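You operate a simulated robot arm through the tools that you are given. There is no shell and no other tool.

You are at the controls of a simulated robot arm. One attempt, no reset.

TASK
Move the pressed soap to the soap tray and press the blue one.
Fine: leave it in the mould with the arm swung aside. Where these are worked on the way, their far stop is far enough and under half their travel is too little: press arm.

Only the result counts: the job must be done as asked and must still hold three seconds after the hand-in. Knocking over, shifting, dropping, spilling or breaking anything else fails it.

THE ROBOT
A 7-joint arm with a fingered hand, fixed in place. Base frame: the origin is on the floor under the middle of its stand, x ahead of it, y to its left, z up. Lengths are in m, angles in rad, forces in N, time in s.
With the tool pointing down near the work surface it reaches from about 0.18 to 0.64 m from the base axis. Its first joint turns from -2.007 to 2.007 rad. Payload 3.1 kg.
The TCP is the grasp point between the finger pads, 0.022 m short of the fingertips. In the tool frame z runs along the fingers and y along their closing line. The gripper opens to 0.112 m; its body begins 0.06 m behind the TCP. The gripper is a hand of 3 fingers: y runs from the thumb to the fingers, the wrist lies at [0, 0, -0.218] in the tool frame.
Orientation is that of the tool frame in the base frame, as a unit quaternion [w, x, y, z]. With the fingers straight down and closing along the base's y, the tool's x points along the base's -x, its y along +y and its z along -z.

THE INTERFACE
- The arm moves only by the tool send_rows. Its argument "moves" is text: rows parted by semicolons, each of 6 numbers parted by spaces: the shift along the tool's x, y, z in m, then the turn, a rotation vector about the tool's x, y, z in degrees. In form: x y z rx ry rz; .... A call has 1 to 20 rows; each row is the pose to reach, as a shift and turn from the pose commanded when the call began, along the tool's axes at that moment. A row lasts 0.2 s, in which the tool goes at most 0.05 m and 0.15 rad; a call with a longer step from one row to the next is refused whole. A pose out of reach is approached as far as the arm can. The call stops where the force on the tool passes 70 N (or 10 N more than at its start, if that is more) or the arm is blocked; 0.2 s more then pass. In this call time passes only in rows, and 0.2 s behind the last. The reply holds the time, the measured pose of the TCP, the force on the tool along the base axes, the opening and the grip force, in the units named above and with some noise, with the torque about the TCP (base axes, N m) and any sound that the robot's microphone picked up, and new pictures: "pictures" is both (left out), scene, wrist or none.
- Cameras (640 x 400 px; columns grow to the right, rows downward): "scene" is fixed at [0.0516, 0.6493, 1.5497]; the picture's right is [-0.59, -0.81, 0.00], its down [-0.58, 0.43, -0.69] and it looks along [0.56, -0.41, -0.72] (base axes); focal length 325 px, centre (320, 200). "wrist" rides on the gripper at [0.066, 0.003, -0.081] in the tool frame; the picture's right is [-0.05, 1.00, 0.00], its down [-0.77, -0.04, -0.64] and it looks along [-0.64, -0.03, 0.77] (tool axes); focal length 275 px, centre (320, 200). There is no depth. A picture from a camera that has moved, and an enlarged one, comes with that camera's place and axes in the base frame and with its lens.
- lift_body(by): slides the trunk up (or, below 0, down) by that many m; the arm rides with it, the base frame stays. It gives what a move gives, with no picture.
- finger_targets(finger1, finger2, thumb_bend): sets how far each is bent, from 0 (flat) to 1 (curled in); at 0.3 the hand is open as for a grip, at 0.7 the pads meet at the TCP. One left out holds its place. A second passes; each finger stops where it meets its share of the squeeze, and holds until it gets a number again. It is the only way to open and close the hand. It gives what a move gives, with no picture; readings hold the bend of each and the force on the fingers (four entries, about 0 where the hand has none), thumb and palm.
- inspect(camera, box): a new picture of the part [left, top, right, bottom] of that camera's present view, enlarged. No time passes.
- job_done(): hands the job in; it is judged then, once.

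Places have to be worked out from the pictures, the camera data and where the tool is seen. Open the gripper and draw the arm clear of the work before you hand the job in, unless the task says otherwise.

The tools are called after "Call:" by a JSON object that holds its "api" and its "payload". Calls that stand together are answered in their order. send_rows: Moves the arm, as the interface text tells. Its arguments: {"type":"object","properties":{"moves":{"type":"string"},"pictures":{"type":"string","enum":["both","scene","wrist","none"]}},"required":["moves"]} The other tools are called the same way: lift_body (by) moves the trunk up or down; finger_targets (finger1, finger2, thumb_bend) moves the fingers one by one; inspect (camera, box) takes an enlarged picture of a part of a camera's view; job_done () hands the job in.

At the start:

```text
t: 0.0
tcp_pos: [0.3655, 0.2091, 1.1335]
ee_rot: [0.0, 0.0, 1.0, 0.0]
wrist_force: [0.6, -0.2, -0.2]
torque: [0.01, 0.0, 0.02]
width: 0.112
grip_force: 0.1
shape: jaw
bend: [0.3, 0.3, 0.3]
finger forces: [0.1, 0.0, 0.1, 0.0, 0.0, 0.0]
trunk travel left (down, up): [-0.8, 0.19]
```

scene: 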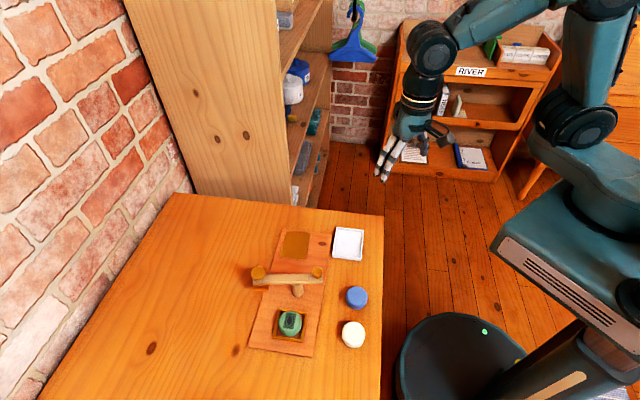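
wrist: 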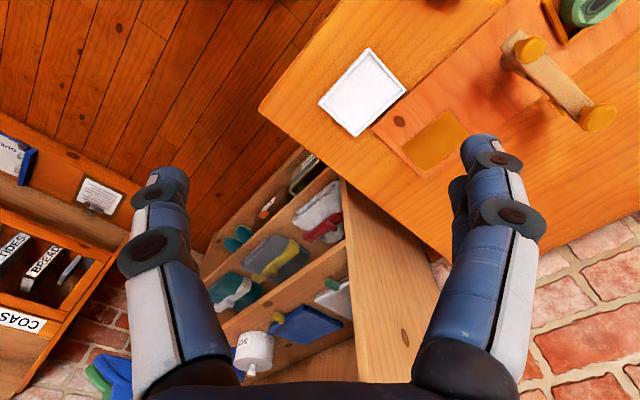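

I start with closer pictures of the bench: the press with its arm, the green soap in the mould, the white tray, and the blue and cream soaps.

Call:
{"api": "inspect", "payload": {"camera": "scene", "box": [220, 210, 400, 370]}}

Call:
{"api": "inspect", "payload": {"camera": "wrist", "box": [300, 0, 640, 212]}}

```text
2.50 times, centred on (310, 290) of scene
camera zoom: at [0.0516, 0.6493, 1.5497], right [-0.59, -0.81, 0.0], down [-0.58, 0.43, -0.69], along [0.56, -0.41, -0.72], focal length 812 px, centre (345, -25)
```

zoom: 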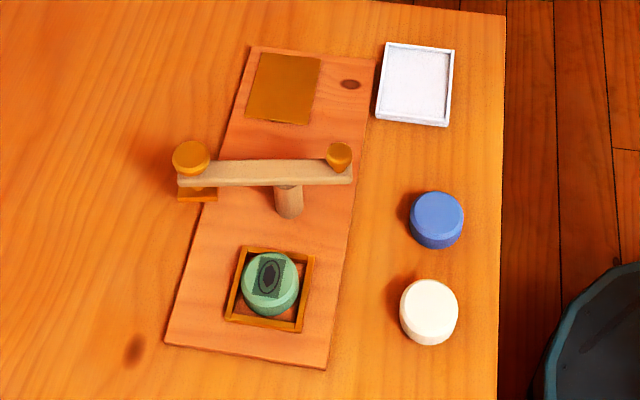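

```text
1.88 times, centred on (470, 106) of wrist
camera zoom: at [0.3004, 0.2126, 1.2139], right [0.05, 1.0, 0.0], down [0.77, -0.04, 0.64], along [0.64, -0.03, -0.77], focal length 518 px, centre (38, 377)
```

zoom: 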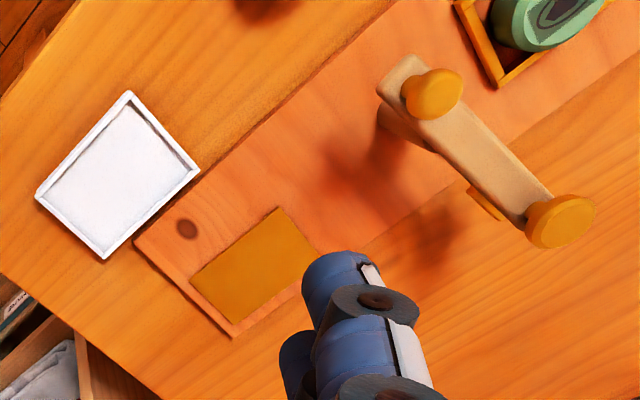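

The tray is near (0.44, 0.27), the table is near z 0.81, and the press post is near (0.395, 0.465). The mould is near (0.335, 0.525), and the bar knobs are near (0.37, 0.42) and (0.45, 0.53) at z 0.905. I'll move up above the press, turning 45°, to get a closer look.

Call:
{"api": "send_rows", "payload": {"moves": "0.004 0.03 0.005 0 0 5.625; 0.0075 0.06 0.0125 0 0 11.25; 0.011 0.09 0.019 0 0 16.875; 0.015 0.12 0.025 0 0 22.5; 0.019 0.15 0.031 0 0 28.125; 0.0225 0.18 0.0375 0 0 33.75; 0.026 0.21 0.044 0 0 39.375; 0.03 0.24 0.05 0 0 45", "pictures": "both"}}

```text
t: 1.8
tcp_pos: [0.337, 0.4505, 1.0827]
ee_rot: [0.002, 0.385, 0.923, 0.0]
wrist_force: [-0.9, 0.3, 0.3]
torque: [-0.02, 0.03, 0.0]
width: 0.1116
grip_force: 0.0
shape: jaw
bend: [0.3, 0.3, 0.3]
finger forces: [0.1, 0.1, 0.1, 0.0, 0.0, 0.0]
trunk travel left (down, up): [-0.8, 0.19]
camera wrist: at [0.2929, 0.5013, 1.1627], right [0.74, 0.67, 0.0], down [0.52, -0.57, 0.64], along [0.43, -0.47, -0.77], focal length 275 px, centre (320, 200)
```

scene: 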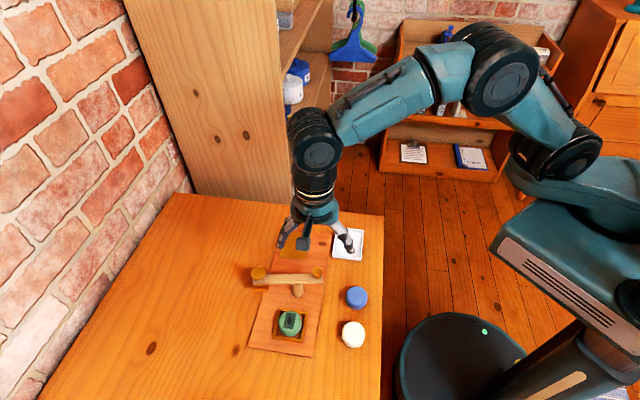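
wrist: 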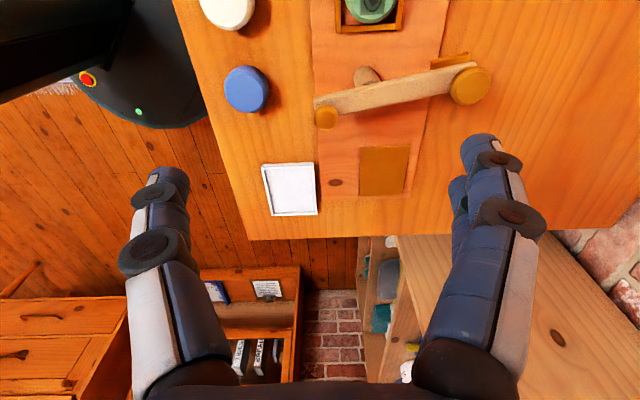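

The view is clear now. I zoom in on the press and mould in both cameras to measure heights and see how the press works.

Call:
{"api": "inspect", "payload": {"camera": "wrist", "box": [290, 0, 530, 150]}}

Call:
{"api": "inspect", "payload": {"camera": "scene", "box": [235, 255, 375, 355]}}

```text
2.67 times, centred on (410, 75) of wrist
camera zoom: at [0.2929, 0.5013, 1.1627], right [0.74, 0.67, 0.0], down [0.52, -0.57, 0.64], along [0.43, -0.47, -0.77], focal length 734 px, centre (80, 533)
```

zoom: 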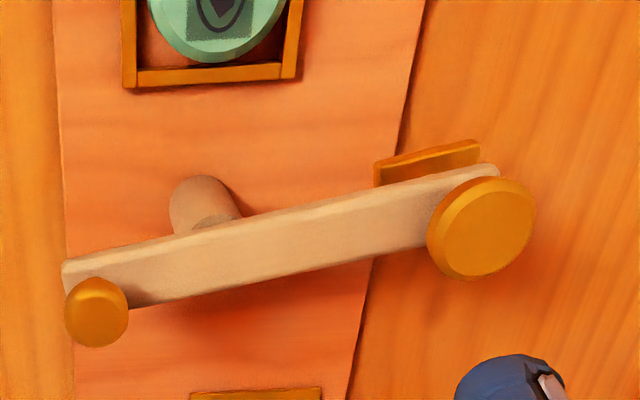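

```text
4.00 times, centred on (305, 305) of scene
camera zoom: at [0.0516, 0.6493, 1.5497], right [-0.59, -0.81, 0.0], down [-0.58, 0.43, -0.69], along [0.56, -0.41, -0.72], focal length 1300 px, centre (380, -220)
```

zoom: 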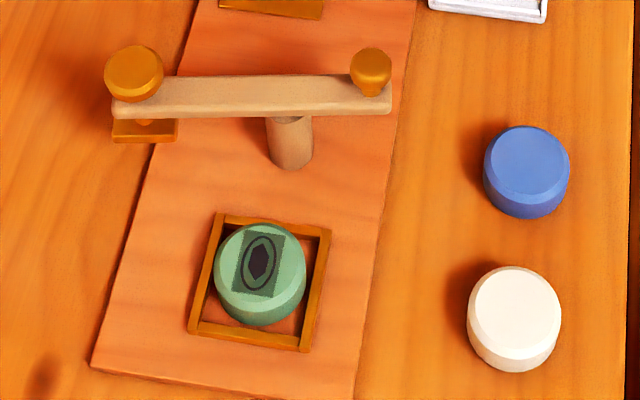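

The big knob sits on a plunger with a die under it, at about (0.449, 0.531) with the die underside near z 0.855. The small knob looks like the swing handle, and the mould is centred near (0.339, 0.523). I back off along the board and lower a little to get the mould and soap fully into the wrist view.

Call:
{"api": "send_rows", "payload": {"moves": "0.02 0 0.012 0 0 0; 0.04 0 0.025 0 0 0; 0.06 0 0.037 0 0 0; 0.07 0 0.05 0 0 0", "pictures": "wrist"}}

Call:
{"api": "inspect", "payload": {"camera": "wrist", "box": [200, 20, 520, 220]}}

```text
t: 2.8
tcp_pos: [0.2888, 0.499, 1.0334]
ee_rot: [0.001, 0.385, 0.923, 0.001]
wrist_force: [0.1, -0.1, -0.2]
torque: [0.02, -0.01, 0.01]
width: 0.1119
grip_force: 0.0
shape: jaw
bend: [0.3, 0.3, 0.3]
finger forces: [0.1, 0.0, 0.0, 0.0, 0.0, 0.0]
trunk travel left (down, up): [-0.8, 0.19]
camera wrist: at [0.2447, 0.5487, 1.1136], right [0.74, 0.67, 0.0], down [0.52, -0.57, 0.64], along [0.43, -0.47, -0.77], focal length 275 px, centre (320, 200)
```

wrist: 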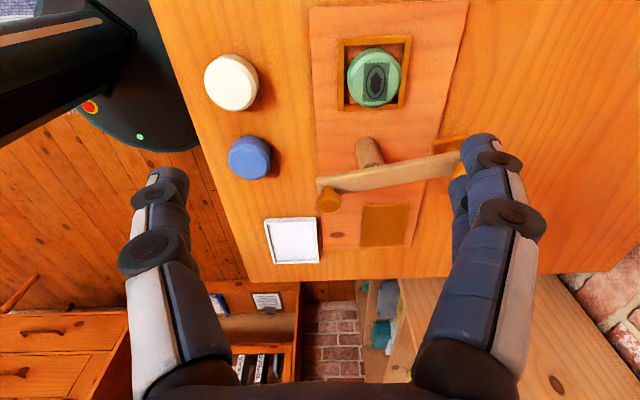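

```text
2.00 times, centred on (360, 120) of wrist
camera zoom: at [0.2447, 0.5487, 1.1136], right [0.74, 0.67, 0.0], down [0.52, -0.57, 0.64], along [0.43, -0.47, -0.77], focal length 551 px, centre (240, 360)
```

zoom: 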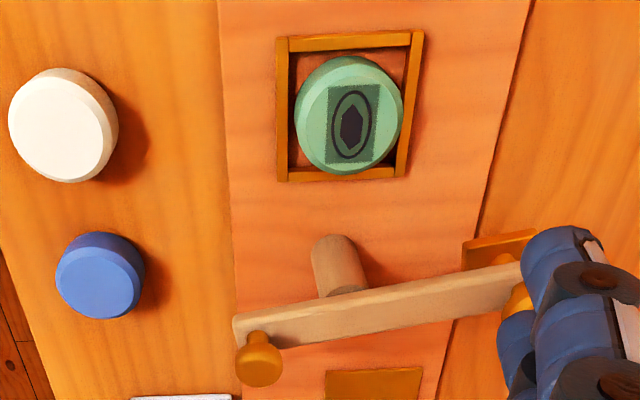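

The soap is nearly centred in the mould, at about (0.338, 0.524), and the frame top is near z 0.824. I move above the soap and stop well over it, at TCP z 0.90, to check alignment and heights up close.

Call:
{"api": "send_rows", "payload": {"moves": "-0.005 0.016 0.02 0 0 0; -0.010 0.032 0.045 0 0 0; -0.0168 0.0526 0.075 0 0 0; -0.0168 0.0526 0.105 0 0 0; -0.0168 0.0526 0.133 0 0 0", "pictures": "both"}}

```text
t: 4.0
tcp_pos: [0.335, 0.5237, 0.9011]
ee_rot: [0.001, 0.384, 0.923, 0.001]
wrist_force: [0.0, 0.4, -0.3]
torque: [0.01, 0.02, -0.01]
width: 0.1118
grip_force: 0.0
shape: jaw
bend: [0.3, 0.3, 0.3]
finger forces: [0.1, 0.1, 0.0, 0.1, 0.1, 0.0]
trunk travel left (down, up): [-0.8, 0.19]
camera wrist: at [0.2917, 0.574, 0.9814], right [0.74, 0.67, 0.0], down [0.52, -0.57, 0.64], along [0.43, -0.47, -0.77], focal length 275 px, centre (320, 200)
```

scene: 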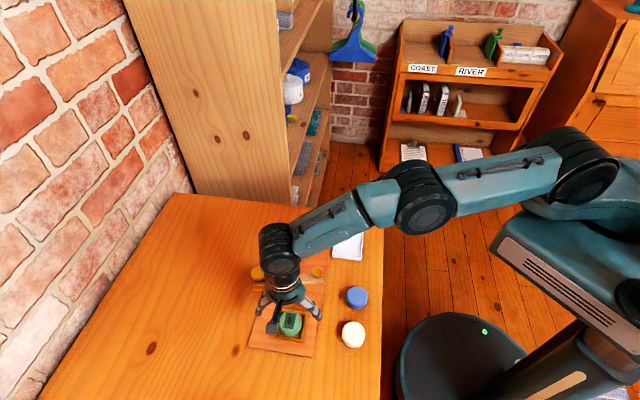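
wrist: 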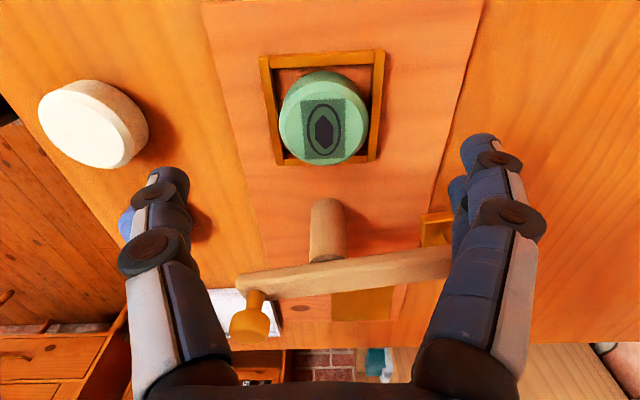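

By triangulation the soap top is near z 0.835 and about 50 mm across, and the frame top is around 0.81 to 0.82. I correct by 2 mm and descend to TCP z 0.86, then check how the fingertips sit against the frame.

Call:
{"api": "send_rows", "payload": {"moves": "-0.0025 0.002 0.015 0 0 0; -0.0025 0.002 0.03 0 0 0; -0.0025 0.002 0.041 0 0 0", "pictures": "wrist"}}

Call:
{"api": "inspect", "payload": {"camera": "scene", "box": [230, 240, 380, 360]}}

```text
t: 4.8
tcp_pos: [0.3356, 0.5154, 0.8632]
ee_rot: [0.002, 0.383, 0.924, 0.001]
wrist_force: [-0.5, -0.1, -0.2]
torque: [-0.02, -0.04, 0.01]
width: 0.1123
grip_force: 0.1
shape: jaw
bend: [0.3, 0.3, 0.3]
finger forces: [0.1, 0.1, 0.1, 0.0, 0.0, 0.0]
out of reach, approached as far as the arm can: row 2, 3
trunk travel left (down, up): [-0.8, 0.19]
camera wrist: at [0.2916, 0.5661, 0.9436], right [0.74, 0.67, 0.0], down [0.52, -0.57, 0.64], along [0.43, -0.47, -0.77], focal length 275 px, centre (320, 200)
```

wrist: 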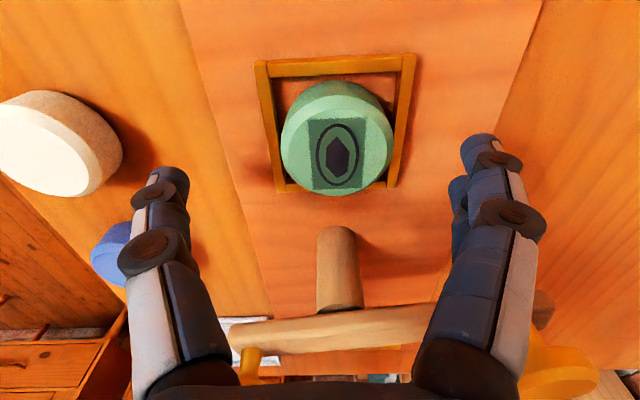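

```text
3.33 times, centred on (305, 300) of scene
camera zoom: at [0.0516, 0.6493, 1.5497], right [-0.59, -0.81, 0.0], down [-0.58, 0.43, -0.69], along [0.56, -0.41, -0.72], focal length 1083 px, centre (370, -133)
```

zoom: 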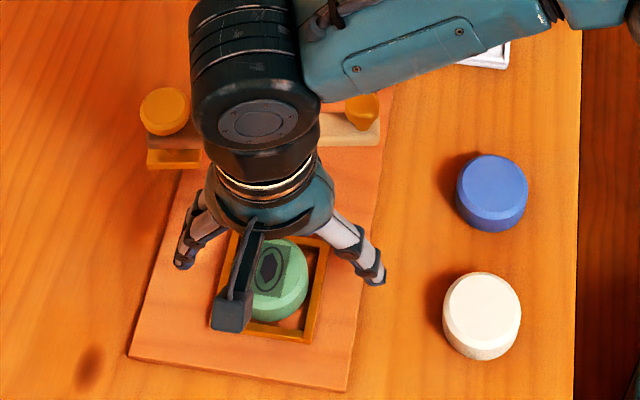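

That pose is at the edge of the arm's reach and the last rows fell about 8 mm short. I'll raise the tool and then lower the trunk, so the shoulder is nearer the work height.

Call:
{"api": "send_rows", "payload": {"moves": "0 0 -0.04 0 0 0; 0 0 -0.08 0 0 0; 0 0 -0.12 0 0 0; 0 0 -0.16 0 0 0; 0 0 -0.20 0 0 0", "pictures": "none"}}

Call:
{"api": "lift_body", "payload": {"by": -0.15}}

```text
t: 6.0
tcp_pos: [0.334, 0.5147, 1.0608]
ee_rot: [0.001, 0.384, 0.923, 0.001]
wrist_force: [-0.4, 0.5, -0.4]
torque: [0.0, 0.02, 0.01]
width: 0.1122
grip_force: 0.1
shape: jaw
bend: [0.3, 0.3, 0.3]
finger forces: [0.0, 0.0, 0.0, 0.0, 0.1, 0.1]
trunk travel left (down, up): [-0.8, 0.19]
```

```text
t: 7.8
tcp_pos: [0.3347, 0.5149, 0.9108]
ee_rot: [0.001, 0.384, 0.923, 0.001]
wrist_force: [-1.0, -0.8, -0.6]
torque: [0.0, 0.0, -0.01]
width: 0.1121
grip_force: 0.0
shape: jaw
bend: [0.3, 0.3, 0.3]
finger forces: [0.0, 0.0, 0.1, 0.0, 0.0, 0.0]
trunk travel left (down, up): [-0.65, 0.34]
```

The trunk came down 0.15 m and the tool is at z 0.911. I now move to centre over the soap at TCP z 0.866 and look again.

Call:
{"api": "send_rows", "payload": {"moves": "0.0045 0.0102 0.01 0 0 0; 0.0045 0.0102 0.028 0 0 0; 0.0045 0.0102 0.045 0 0 0", "pictures": "both"}}

Call:
{"api": "inspect", "payload": {"camera": "wrist", "box": [160, 20, 480, 220]}}

```text
t: 8.6
tcp_pos: [0.3377, 0.526, 0.8651]
ee_rot: [0.001, 0.383, 0.924, 0.001]
wrist_force: [0.1, 0.1, 0.4]
torque: [0.01, -0.03, 0.0]
width: 0.1119
grip_force: 0.0
shape: jaw
bend: [0.3, 0.3, 0.3]
finger forces: [0.1, 0.0, 0.1, 0.0, 0.1, 0.0]
trunk travel left (down, up): [-0.65, 0.34]
camera wrist: at [0.2943, 0.5774, 0.9461], right [0.74, 0.67, 0.0], down [0.52, -0.57, 0.64], along [0.43, -0.47, -0.77], focal length 275 px, centre (320, 200)
```

scene: 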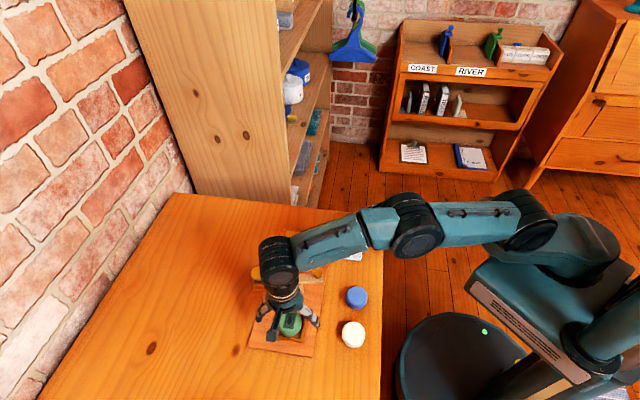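
wrist: 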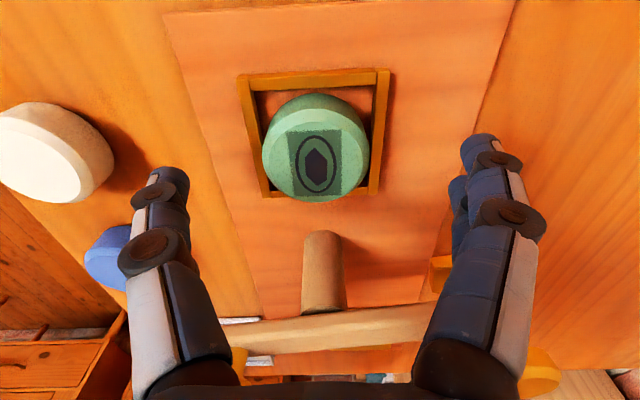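

```text
2.00 times, centred on (320, 120) of wrist
camera zoom: at [0.2943, 0.5774, 0.9461], right [0.74, 0.67, 0.0], down [0.52, -0.57, 0.64], along [0.43, -0.47, -0.77], focal length 551 px, centre (320, 360)
```

zoom: 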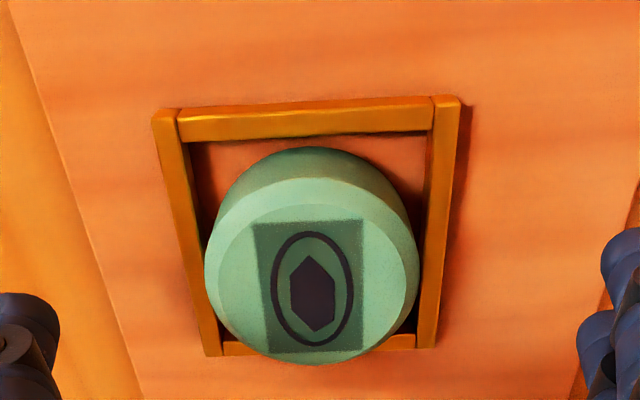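

The soap top is near z 0.837 and the frame top near 0.8165. The soap sits about 3.5 mm to the thumb side of the TCP. I shift to centre on it and go down to TCP z 0.843, which keeps the fingertips just above the frame, then close partway.

Call:
{"api": "send_rows", "payload": {"moves": "-0.0015 -0.0035 0.008 0 0 0; -0.0015 -0.0035 0.016 0 0 0; -0.0015 -0.0035 0.022 0 0 0", "pictures": "wrist"}}

Call:
{"api": "finger_targets", "payload": {"finger1": 0.46, "finger2": 0.46, "thumb_bend": 0.46}}

Call:
{"api": "inspect", "payload": {"camera": "wrist", "box": [160, 60, 480, 260]}}

Call:
{"api": "inspect", "payload": {"camera": "scene", "box": [240, 260, 340, 360]}}

```text
t: 9.3
tcp_pos: [0.3373, 0.524, 0.8434]
ee_rot: [0.002, 0.384, 0.923, 0.001]
wrist_force: [0.1, 0.2, -0.4]
torque: [0.04, -0.02, 0.01]
width: 0.1118
grip_force: 0.0
shape: jaw
bend: [0.3, 0.3, 0.3]
finger forces: [0.1, 0.1, 0.0, 0.1, 0.0, 0.1]
trunk travel left (down, up): [-0.65, 0.34]
camera wrist: at [0.2935, 0.5734, 0.9249], right [0.74, 0.67, 0.0], down [0.52, -0.57, 0.64], along [0.43, -0.47, -0.77], focal length 275 px, centre (320, 200)
```

wrist: 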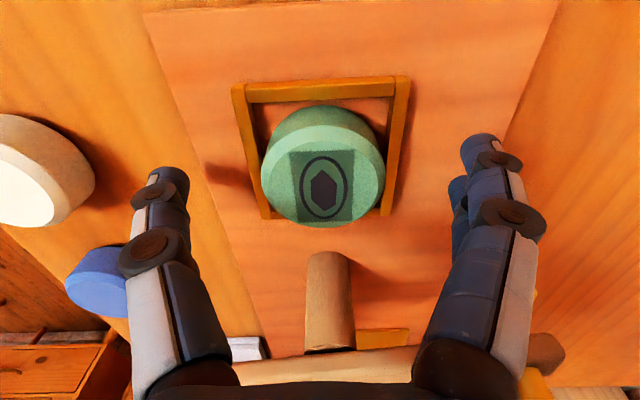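

```text
t: 10.3
tcp_pos: [0.3376, 0.5232, 0.8435]
ee_rot: [0.002, 0.383, 0.924, 0.001]
wrist_force: [-0.5, 0.0, -1.0]
torque: [-0.01, 0.03, 0.0]
width: 0.0674
grip_force: 0.0
shape: fingers
bend: [0.46, 0.46, 0.46]
finger forces: [0.1, 0.0, 0.0, 0.0, 0.0, 0.0]
trunk travel left (down, up): [-0.65, 0.34]
```

```text
2.00 times, centred on (320, 160) of wrist
camera zoom: at [0.2934, 0.5734, 0.9249], right [0.74, 0.67, 0.0], down [0.52, -0.57, 0.64], along [0.43, -0.47, -0.77], focal length 551 px, centre (320, 280)
```

zoom: 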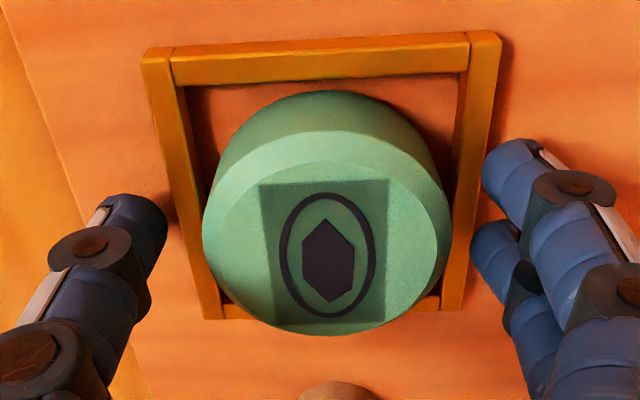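

```text
4.00 times, centred on (290, 310) of scene
camera zoom: at [0.0516, 0.6493, 1.5497], right [-0.59, -0.81, 0.0], down [-0.58, 0.43, -0.69], along [0.56, -0.41, -0.72], focal length 1300 px, centre (440, -240)
```

zoom: 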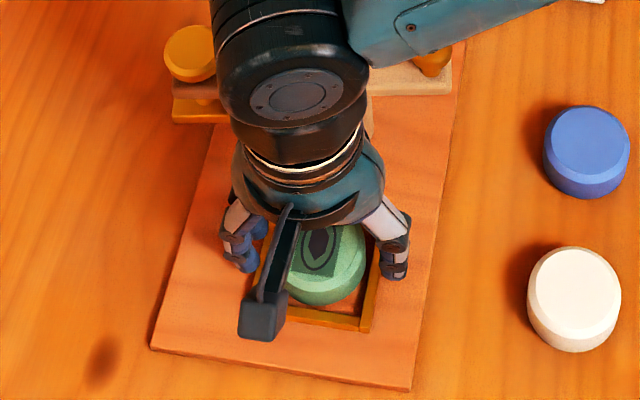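

The hand is centred on the soap, with thumb and fingers the same distance from it and clear of the frame. I close fully onto the soap.

Call:
{"api": "finger_targets", "payload": {"finger1": 0.7, "finger2": 0.7, "thumb_bend": 0.7}}

Call:
{"api": "inspect", "payload": {"camera": "wrist", "box": [160, 60, 480, 260]}}

```text
t: 11.3
tcp_pos: [0.3376, 0.5243, 0.8431]
ee_rot: [0.002, 0.384, 0.923, 0.001]
wrist_force: [0.8, 0.8, 0.5]
torque: [0.0, 0.02, 0.01]
width: 0.0436
grip_force: 17.3
shape: fingers
bend: [0.57, 0.56, 0.59]
finger forces: [8.4, 9.5, 0.0, 0.1, 17.6, 0.1]
trunk travel left (down, up): [-0.65, 0.34]
```

```text
2.00 times, centred on (320, 160) of wrist
camera zoom: at [0.2934, 0.5735, 0.9248], right [0.74, 0.67, 0.0], down [0.52, -0.57, 0.64], along [0.43, -0.47, -0.77], focal length 551 px, centre (320, 280)
```

zoom: 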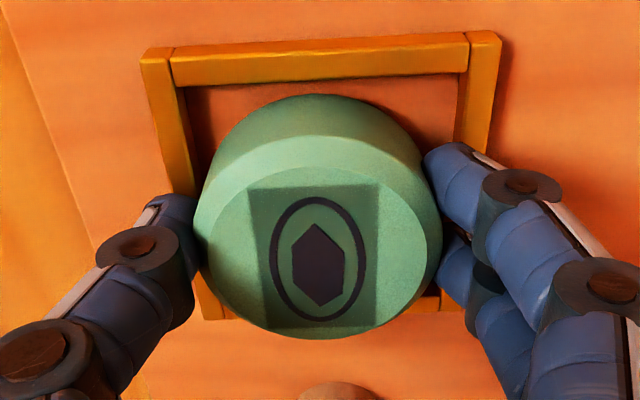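

The grip holds at about 17 N, shared across the thumb and both fingers. I lift slowly, straight up, and check.

Call:
{"api": "send_rows", "payload": {"moves": "0 0 -0.005 0 0 0; 0 0 -0.015 0 0 0; 0 0 -0.03 0 0 0; 0 0 -0.05 0 0 0; 0 0 -0.075 0 0 0; 0 0 -0.10 0 0 0; 0 0 -0.12 0 0 0", "pictures": "both"}}

```text
t: 12.9
tcp_pos: [0.3361, 0.5224, 0.9639]
ee_rot: [0.002, 0.384, 0.923, 0.0]
wrist_force: [-0.9, 0.2, -0.8]
torque: [0.0, 0.0, 0.02]
width: 0.0435
grip_force: 18.0
shape: fingers
bend: [0.57, 0.56, 0.59]
finger forces: [8.6, 9.3, 0.0, 0.0, 17.5, 0.0]
trunk travel left (down, up): [-0.65, 0.34]
camera wrist: at [0.2919, 0.5735, 1.0439], right [0.74, 0.67, 0.0], down [0.52, -0.57, 0.64], along [0.43, -0.47, -0.77], focal length 275 px, centre (320, 200)
```

scene: 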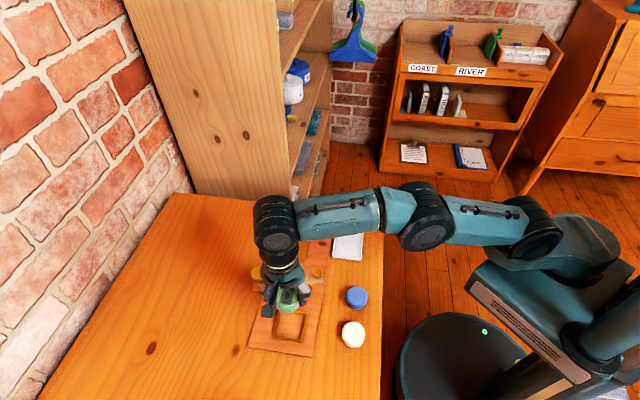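
wrist: 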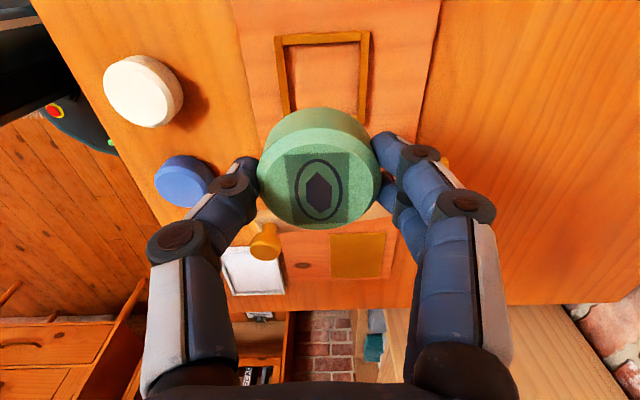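

The green soap is held firmly, clear of the now empty mould. I raise a little more, carry it over the press at a safe height towards the tray at about (0.442, 0.267), and check.

Call:
{"api": "send_rows", "payload": {"moves": "0 0 -0.03 0 0 0; 0 0 -0.055 0 0 0; -0.0285 -0.0117 -0.055 0 0 0; -0.057 -0.0234 -0.055 0 0 0; -0.0855 -0.0351 -0.055 0 0 0; -0.114 -0.0468 -0.055 0 0 0; -0.1425 -0.0585 -0.055 0 0 0; -0.171 -0.0702 -0.055 0 0 0; -0.1995 -0.0819 -0.055 0 0 0; -0.228 -0.0935 -0.055 0 0 0; -0.2564 -0.1052 -0.055 0 0 0; -0.2564 -0.1052 -0.035 0 0 0", "pictures": "both"}}

```text
t: 15.6
tcp_pos: [0.4427, 0.2674, 0.9964]
ee_rot: [0.0, 0.383, 0.924, 0.001]
wrist_force: [-0.7, 0.1, -1.6]
torque: [0.01, 0.01, 0.03]
width: 0.0435
grip_force: 17.5
shape: fingers
bend: [0.57, 0.56, 0.6]
finger forces: [8.5, 9.4, 0.1, 0.1, 17.4, 0.1]
out of reach, approached as far as the arm can: row 1, 2
trunk travel left (down, up): [-0.65, 0.34]
camera wrist: at [0.3988, 0.3182, 1.0778], right [0.74, 0.67, 0.0], down [0.52, -0.57, 0.64], along [0.43, -0.47, -0.77], focal length 275 px, centre (320, 200)
```

scene: 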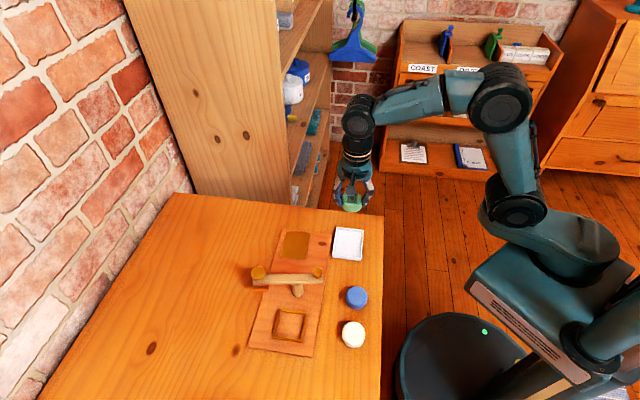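
wrist: 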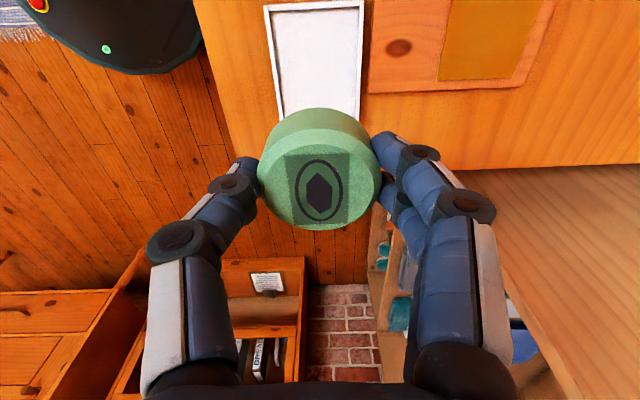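

The green soap hangs over the tray, and both cameras put the tray centre near (0.4445, 0.264). It measures about 82 by 107 mm. I make a small correction and lower to TCP z 0.865.

Call:
{"api": "send_rows", "payload": {"moves": "-0.0037 -0.0011 0.02 0 0 0; -0.0037 -0.0011 0.05 0 0 0; -0.0037 -0.0011 0.08 0 0 0; -0.0037 -0.0011 0.11 0 0 0; -0.0037 -0.0011 0.131 0 0 0", "pictures": "both"}}

Call:
{"api": "inspect", "payload": {"camera": "scene", "box": [290, 190, 410, 270]}}

```text
t: 16.8
tcp_pos: [0.4469, 0.2643, 0.8661]
ee_rot: [0.001, 0.383, 0.924, 0.0]
wrist_force: [0.4, -0.2, -0.6]
torque: [-0.01, 0.02, -0.01]
width: 0.0431
grip_force: 17.3
shape: fingers
bend: [0.57, 0.56, 0.6]
finger forces: [8.4, 9.4, 0.0, 0.0, 17.2, 0.0]
trunk travel left (down, up): [-0.65, 0.34]
camera wrist: at [0.4017, 0.3138, 0.9476], right [0.74, 0.67, 0.0], down [0.52, -0.57, 0.64], along [0.43, -0.47, -0.77], focal length 275 px, centre (320, 200)
```

scene: 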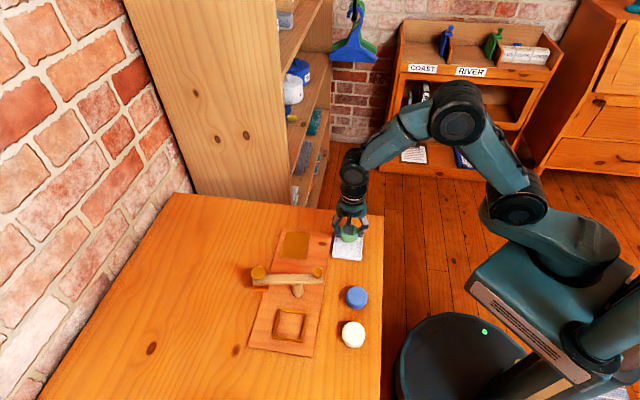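
wrist: 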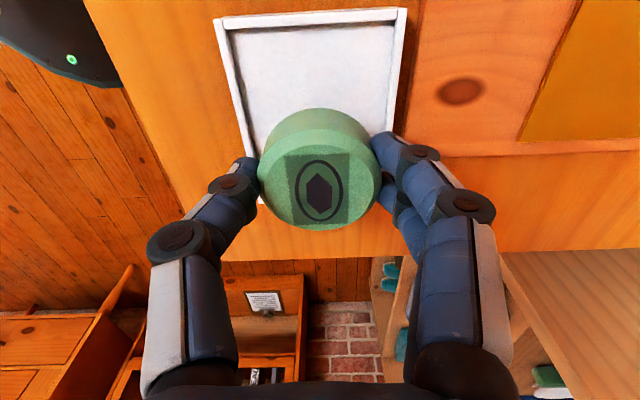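

```text
5.00 times, centred on (350, 230) of scene
camera zoom: at [0.0516, 0.6493, 1.5497], right [-0.59, -0.81, 0.0], down [-0.58, 0.43, -0.69], along [0.56, -0.41, -0.72], focal length 1624 px, centre (170, 50)
```

zoom: 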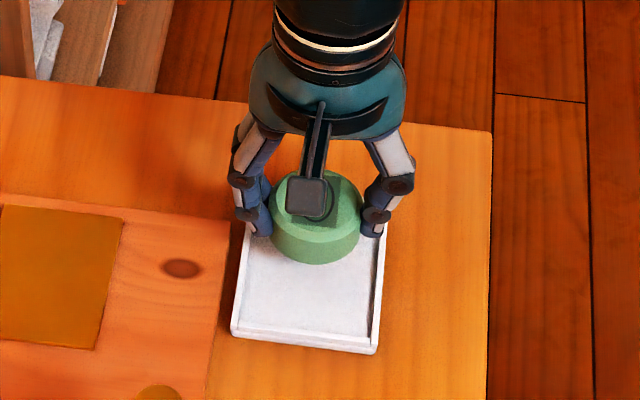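

The soap is inside the tray outline. The rim is near z 0.808, and I put the soap bottom about 25 mm above the tray floor. I lower in small steps, watching the force for contact.

Call:
{"api": "send_rows", "payload": {"moves": "0 0 0.008 0 0 0; 0 0 0.016 0 0 0; 0 0 0.02 0 0 0", "pictures": "none"}}

Call:
{"api": "send_rows", "payload": {"moves": "0 0 0.0015 0 0 0; 0 0 0.003 0 0 0", "pictures": "scene"}}

Call:
{"api": "inspect", "payload": {"camera": "scene", "box": [310, 200, 390, 270]}}

```text
t: 17.6
tcp_pos: [0.4454, 0.2639, 0.8458]
ee_rot: [0.002, 0.383, 0.924, 0.0]
wrist_force: [1.2, 0.1, -0.8]
torque: [-0.01, 0.04, -0.02]
width: 0.043
grip_force: 18.3
shape: fingers
bend: [0.57, 0.56, 0.6]
finger forces: [8.5, 9.4, 0.1, 0.0, 17.3, 0.0]
trunk travel left (down, up): [-0.65, 0.34]
```

```text
t: 18.1
tcp_pos: [0.4456, 0.2634, 0.8437]
ee_rot: [0.001, 0.384, 0.923, 0.001]
wrist_force: [-1.0, -0.1, 0.3]
torque: [-0.02, 0.02, 0.02]
width: 0.0427
grip_force: 17.1
shape: fingers
bend: [0.57, 0.56, 0.6]
finger forces: [8.5, 9.4, 0.0, 0.0, 17.3, 0.0]
trunk travel left (down, up): [-0.65, 0.34]
```

scene: 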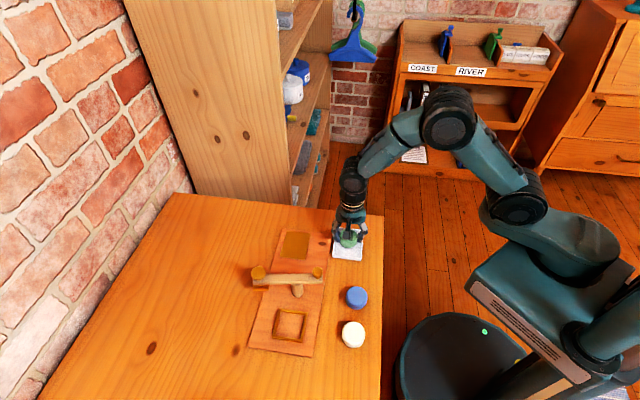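

```text
5.71 times, centred on (350, 235) of scene
camera zoom: at [0.0516, 0.6493, 1.5497], right [-0.59, -0.81, 0.0], down [-0.58, 0.43, -0.69], along [0.56, -0.41, -0.72], focal length 1856 px, centre (149, 0)
```

zoom: 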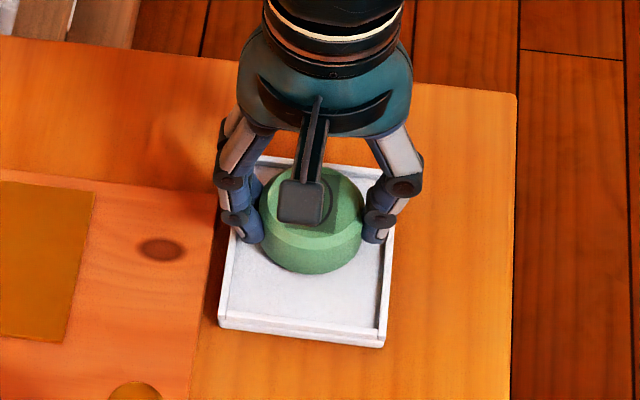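

There is no contact yet at TCP z 0.8437, so I continue down in small steps.

Call:
{"api": "send_rows", "payload": {"moves": "0 0 0.0015 0 0 0; 0 0 0.003 0 0 0", "pictures": "none"}}

Call:
{"api": "send_rows", "payload": {"moves": "0 0 0.0015 0 0 0; 0 0 0.0025 0 0 0", "pictures": "wrist"}}

```text
t: 18.8
tcp_pos: [0.4457, 0.2635, 0.8422]
ee_rot: [0.002, 0.384, 0.923, 0.001]
wrist_force: [0.4, 2.6, 14.7]
torque: [0.05, 0.01, 0.0]
width: 0.0428
grip_force: 19.4
shape: fingers
bend: [0.58, 0.56, 0.61]
finger forces: [10.3, 11.0, 0.0, 0.1, 18.2, 0.0]
trunk travel left (down, up): [-0.65, 0.34]
```

```text
t: 19.4
tcp_pos: [0.4449, 0.2637, 0.8407]
ee_rot: [0.003, 0.384, 0.923, 0.003]
wrist_force: [3.1, 2.6, 28.1]
torque: [0.11, -0.15, 0.02]
width: 0.0424
grip_force: 20.4
shape: fingers
bend: [0.58, 0.57, 0.62]
finger forces: [11.2, 11.9, 0.0, 0.0, 18.3, 0.0]
trunk travel left (down, up): [-0.65, 0.34]
camera wrist: at [0.4001, 0.313, 0.9213], right [0.74, 0.67, 0.01], down [0.51, -0.57, 0.64], along [0.43, -0.47, -0.77], focal length 275 px, centre (320, 200)
```

wrist: 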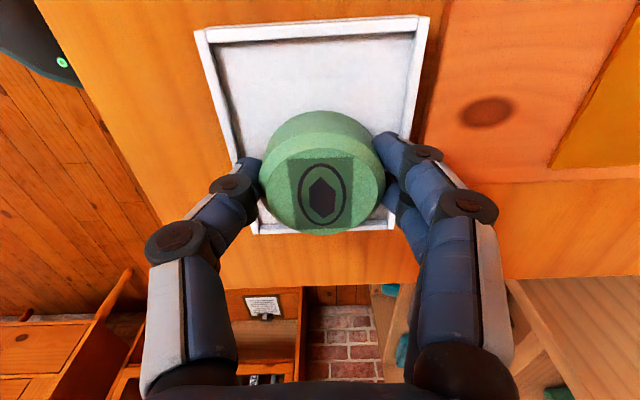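

The soap met the tray floor at about TCP z 0.843, with about 28 N on it now. I back off 4 mm to relieve that load and open the hand gently.

Call:
{"api": "send_rows", "payload": {"moves": "0 0 -0.002 0 0 0; 0 0 -0.004 0 0 0", "pictures": "none"}}

Call:
{"api": "finger_targets", "payload": {"finger1": 0.48, "finger2": 0.48, "thumb_bend": 0.48}}

Call:
{"api": "inspect", "payload": {"camera": "wrist", "box": [160, 0, 480, 260]}}

Call:
{"api": "inspect", "payload": {"camera": "scene", "box": [310, 200, 390, 270]}}

```text
t: 19.9
tcp_pos: [0.445, 0.2636, 0.841]
ee_rot: [0.0, 0.383, 0.924, 0.0]
wrist_force: [2.4, 1.2, 9.0]
torque: [0.06, -0.12, 0.04]
width: 0.0428
grip_force: 19.6
shape: fingers
bend: [0.58, 0.57, 0.62]
finger forces: [9.9, 11.0, 0.0, 0.0, 17.7, 0.0]
trunk travel left (down, up): [-0.65, 0.34]
```

```text
t: 20.9
tcp_pos: [0.4463, 0.2632, 0.842]
ee_rot: [0.001, 0.383, 0.924, 0.0]
wrist_force: [0.0, 0.2, 0.3]
torque: [0.0, -0.03, 0.02]
width: 0.06
grip_force: 0.0
shape: fingers
bend: [0.48, 0.48, 0.48]
finger forces: [0.0, 0.0, 0.0, 0.0, 0.0, 0.1]
trunk travel left (down, up): [-0.65, 0.34]
```

```text
1.54 times, centred on (320, 130) of wrist
camera zoom: at [0.4013, 0.3142, 0.9231], right [0.74, 0.67, 0.0], down [0.52, -0.57, 0.64], along [0.43, -0.47, -0.77], focal length 424 px, centre (320, 308)
```

zoom: 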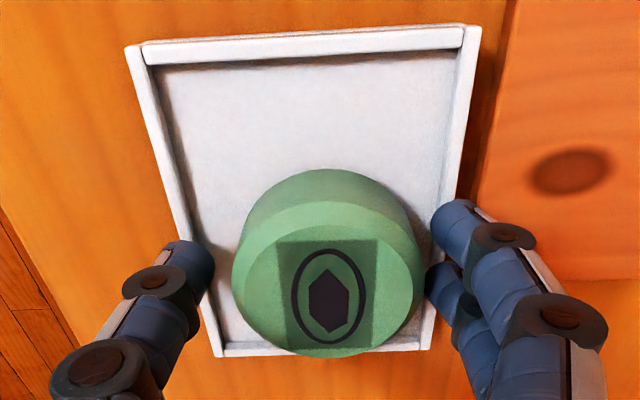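

```text
5.71 times, centred on (350, 235) of scene
camera zoom: at [0.0516, 0.6493, 1.5497], right [-0.59, -0.81, 0.0], down [-0.58, 0.43, -0.69], along [0.56, -0.41, -0.72], focal length 1856 px, centre (149, 0)
```

zoom: 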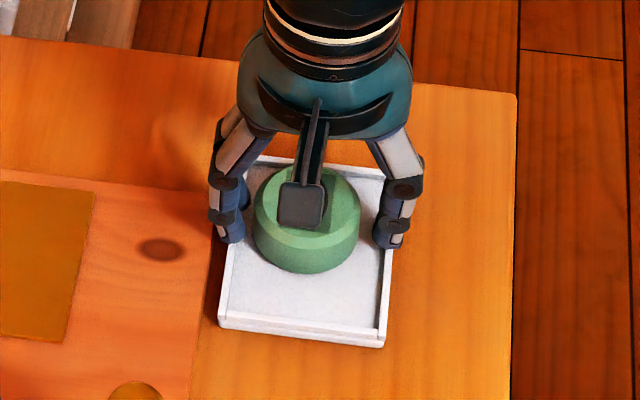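

The green soap stands flat inside the tray and the fingers are off it. I open wider and rise straight up.

Call:
{"api": "finger_targets", "payload": {"finger1": 0.36, "finger2": 0.36, "thumb_bend": 0.36}}

Call:
{"api": "send_rows", "payload": {"moves": "0 0 -0.01 0 0 0; 0 0 -0.025 0 0 0; 0 0 -0.05 0 0 0; 0 0 -0.08 0 0 0; 0 0 -0.11 0 0 0; 0 0 -0.14 0 0 0", "pictures": "both"}}

```text
t: 21.9
tcp_pos: [0.4456, 0.265, 0.8424]
ee_rot: [0.001, 0.384, 0.923, 0.0]
wrist_force: [-0.9, 0.2, 0.3]
torque: [0.01, 0.0, 0.0]
width: 0.0948
grip_force: 0.2
shape: fingers
bend: [0.36, 0.36, 0.36]
finger forces: [0.1, 0.1, 0.0, 0.0, 0.1, 0.1]
trunk travel left (down, up): [-0.65, 0.34]
```

```text
t: 23.4
tcp_pos: [0.4446, 0.2626, 0.9831]
ee_rot: [0.001, 0.384, 0.923, 0.001]
wrist_force: [-0.2, -0.1, -0.2]
torque: [0.01, 0.02, -0.01]
width: 0.0946
grip_force: 0.2
shape: fingers
bend: [0.36, 0.36, 0.36]
finger forces: [0.0, 0.0, 0.0, 0.0, 0.1, 0.0]
trunk travel left (down, up): [-0.65, 0.34]
camera wrist: at [0.4007, 0.3125, 1.064], right [0.74, 0.67, 0.0], down [0.52, -0.57, 0.64], along [0.43, -0.47, -0.77], focal length 275 px, centre (320, 200)
```

scene: 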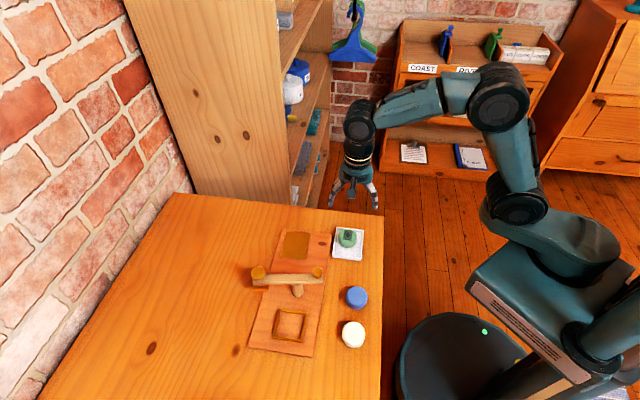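
wrist: 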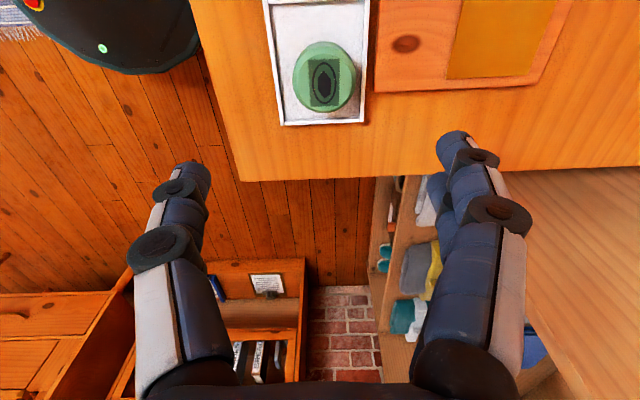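

The green soap stays in the tray, fully inside the rim. I move above the blue soap, at about (0.301, 0.36), with the same hand angle so the fingers close across, away from the cream soap.

Call:
{"api": "send_rows", "payload": {"moves": "0.03 -0.006 0 0 0 0; 0.065 -0.0125 0 0 0 0; 0.1 -0.019 0 0 0 0; 0.135 -0.026 0.015 0 0 0; 0.1703 -0.0333 0.035 0 0 0; 0.1703 -0.0333 0.07 0 0 0", "pictures": "both"}}

Call:
{"api": "inspect", "payload": {"camera": "wrist", "box": [160, 20, 480, 220]}}

```text
t: 24.8
tcp_pos: [0.3015, 0.3595, 0.9124]
ee_rot: [0.0, 0.384, 0.923, 0.001]
wrist_force: [0.5, 0.2, -0.8]
torque: [0.02, 0.02, -0.03]
width: 0.0949
grip_force: 0.0
shape: fingers
bend: [0.36, 0.36, 0.36]
finger forces: [0.0, 0.0, 0.1, 0.0, 0.0, 0.0]
trunk travel left (down, up): [-0.65, 0.34]
camera wrist: at [0.2576, 0.4095, 0.9922], right [0.74, 0.67, 0.0], down [0.52, -0.57, 0.64], along [0.43, -0.47, -0.77], focal length 275 px, centre (320, 200)
```

scene: 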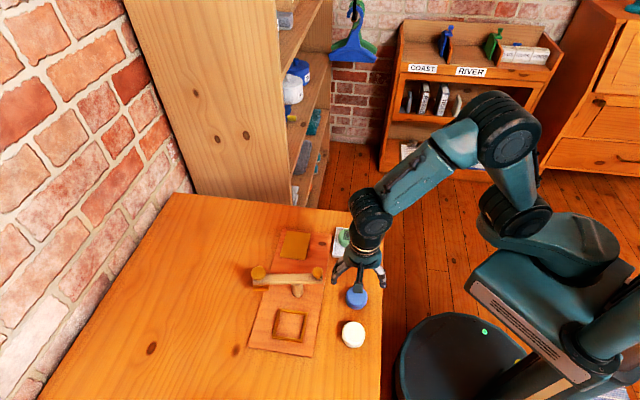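
wrist: 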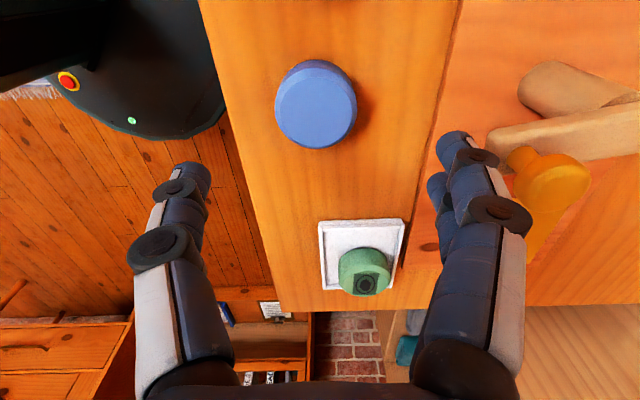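

```text
2.00 times, centred on (320, 120) of wrist
camera zoom: at [0.2576, 0.4095, 0.9922], right [0.74, 0.67, 0.0], down [0.52, -0.57, 0.64], along [0.43, -0.47, -0.77], focal length 551 px, centre (320, 360)
```

zoom: 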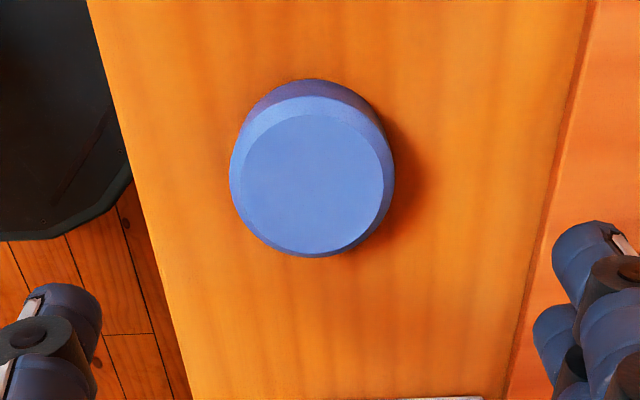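

The blue soap is about 2 mm to the thumb side of the tool centre, and its top is near z 0.83. I correct and descend to TCP z 0.862 for a closer check.

Call:
{"api": "send_rows", "payload": {"moves": "0 -0.002 0.02 0 0 0; 0 -0.002 0.04 0 0 0; 0 -0.002 0.05 0 0 0", "pictures": "none"}}

Call:
{"api": "inspect", "payload": {"camera": "wrist", "box": [160, 20, 480, 220]}}

Call:
{"api": "inspect", "payload": {"camera": "scene", "box": [310, 250, 400, 350]}}

```text
t: 25.6
tcp_pos: [0.2997, 0.3588, 0.8605]
ee_rot: [0.001, 0.384, 0.923, 0.0]
wrist_force: [-0.6, 0.0, -0.4]
torque: [-0.01, -0.02, 0.02]
width: 0.0946
grip_force: 0.1
shape: fingers
bend: [0.36, 0.36, 0.36]
finger forces: [0.0, 0.1, 0.1, 0.1, 0.1, 0.0]
trunk travel left (down, up): [-0.65, 0.34]
```

```text
2.00 times, centred on (320, 120) of wrist
camera zoom: at [0.256, 0.4091, 0.9421], right [0.74, 0.67, 0.0], down [0.52, -0.57, 0.64], along [0.43, -0.47, -0.77], focal length 551 px, centre (320, 360)
```

zoom: 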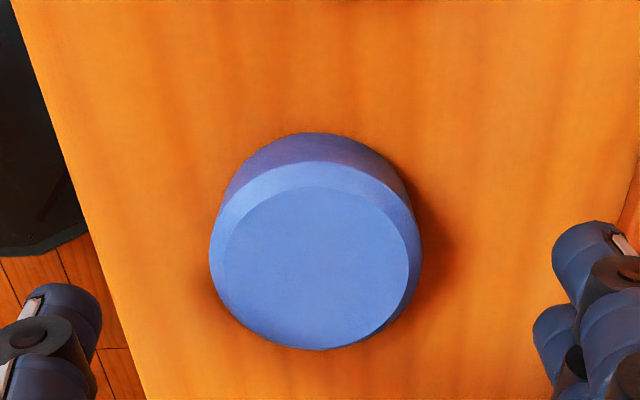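

```text
4.00 times, centred on (355, 300) of scene
camera zoom: at [0.0516, 0.6493, 1.5497], right [-0.59, -0.81, 0.0], down [-0.58, 0.43, -0.69], along [0.56, -0.41, -0.72], focal length 1300 px, centre (180, -200)
```

zoom: 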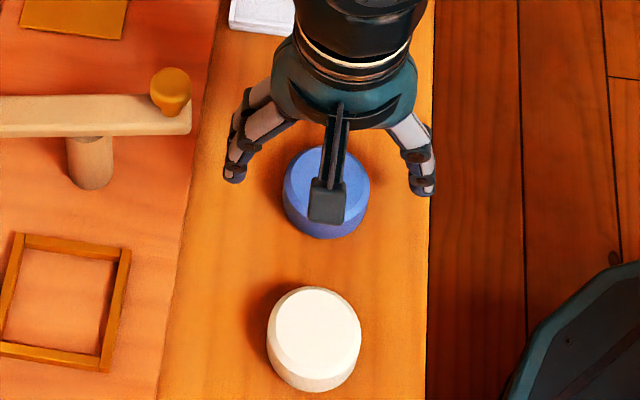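

The blue soap's top is near z 0.828 and centred within 1 mm. I descend to TCP z 0.8355, so the fingertips are about 14 mm below its top, and close.

Call:
{"api": "send_rows", "payload": {"moves": "0 -0.001 0.01 0 0 0; 0 -0.001 0.02 0 0 0; 0 -0.001 0.025 0 0 0", "pictures": "none"}}

Call:
{"api": "finger_targets", "payload": {"finger1": 0.47, "finger2": 0.47, "thumb_bend": 0.47}}

Call:
{"api": "inspect", "payload": {"camera": "wrist", "box": [160, 60, 480, 260]}}

```text
t: 26.4
tcp_pos: [0.2973, 0.3581, 0.8374]
ee_rot: [0.001, 0.383, 0.924, -0.001]
wrist_force: [-0.1, 0.5, -0.4]
torque: [-0.03, 0.04, 0.03]
width: 0.0945
grip_force: 0.0
shape: fingers
bend: [0.36, 0.36, 0.36]
finger forces: [0.1, 0.0, 0.0, 0.1, 0.1, 0.0]
trunk travel left (down, up): [-0.65, 0.34]
```

```text
t: 27.4
tcp_pos: [0.2989, 0.3587, 0.8371]
ee_rot: [0.001, 0.384, 0.923, 0.0]
wrist_force: [0.5, 0.1, 0.3]
torque: [0.01, 0.0, 0.0]
width: 0.0642
grip_force: 0.0
shape: fingers
bend: [0.47, 0.47, 0.47]
finger forces: [0.1, 0.1, 0.0, 0.1, 0.1, 0.0]
trunk travel left (down, up): [-0.65, 0.34]
```

```text
2.00 times, centred on (320, 160) of wrist
camera zoom: at [0.2549, 0.4083, 0.918], right [0.74, 0.67, 0.0], down [0.52, -0.57, 0.64], along [0.43, -0.47, -0.77], focal length 551 px, centre (320, 280)
```

zoom: 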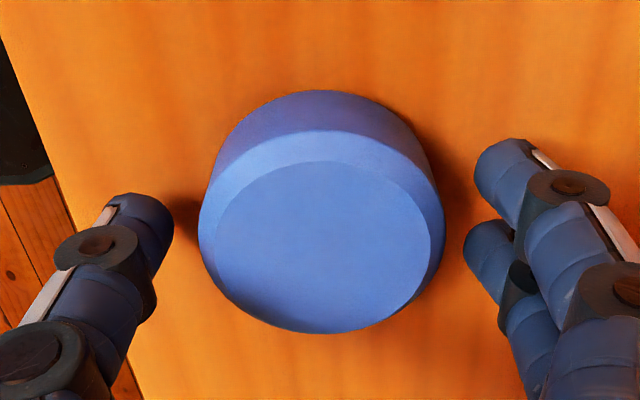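

The hand is centred on the blue soap, at the same grip height I used on the green one. I close on it.

Call:
{"api": "finger_targets", "payload": {"finger1": 0.7, "finger2": 0.7, "thumb_bend": 0.7}}

Call:
{"api": "send_rows", "payload": {"moves": "0 0 -0.005 0 0 0; 0 0 -0.015 0 0 0; 0 0 -0.035 0 0 0; 0 0 -0.06 0 0 0; 0 0 -0.09 0 0 0; 0 0 -0.12 0 0 0", "pictures": "both"}}

```text
t: 28.4
tcp_pos: [0.2994, 0.3572, 0.8369]
ee_rot: [0.0, 0.384, 0.923, 0.0]
wrist_force: [0.7, 0.3, 0.2]
torque: [0.04, 0.0, -0.02]
width: 0.0436
grip_force: 17.9
shape: fingers
bend: [0.57, 0.56, 0.59]
finger forces: [8.4, 9.4, 0.0, 0.0, 17.6, 0.1]
trunk travel left (down, up): [-0.65, 0.34]
```

```text
t: 29.8
tcp_pos: [0.2982, 0.3585, 0.9571]
ee_rot: [0.0, 0.384, 0.923, -0.001]
wrist_force: [1.0, -0.5, -1.2]
torque: [0.02, 0.03, 0.01]
width: 0.0433
grip_force: 17.9
shape: fingers
bend: [0.57, 0.56, 0.6]
finger forces: [8.4, 9.6, 0.0, 0.1, 17.6, 0.0]
trunk travel left (down, up): [-0.65, 0.34]
camera wrist: at [0.2545, 0.4091, 1.0376], right [0.74, 0.67, 0.0], down [0.52, -0.57, 0.64], along [0.43, -0.47, -0.77], focal length 275 px, centre (320, 200)
```

scene: 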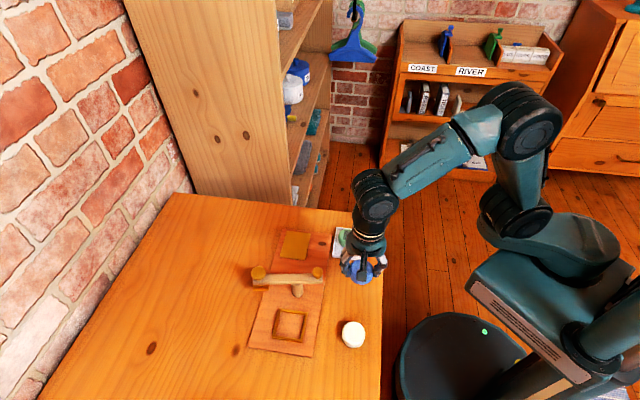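
wrist: 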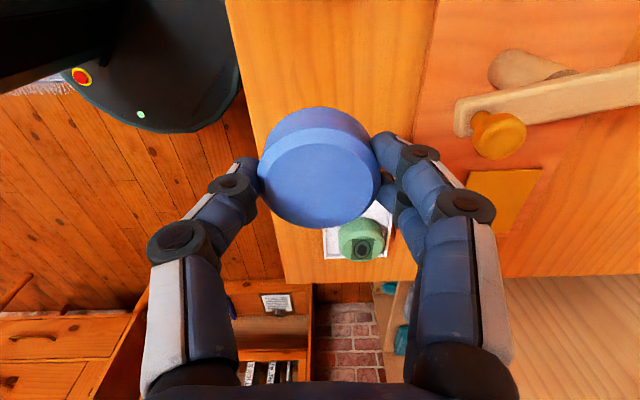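

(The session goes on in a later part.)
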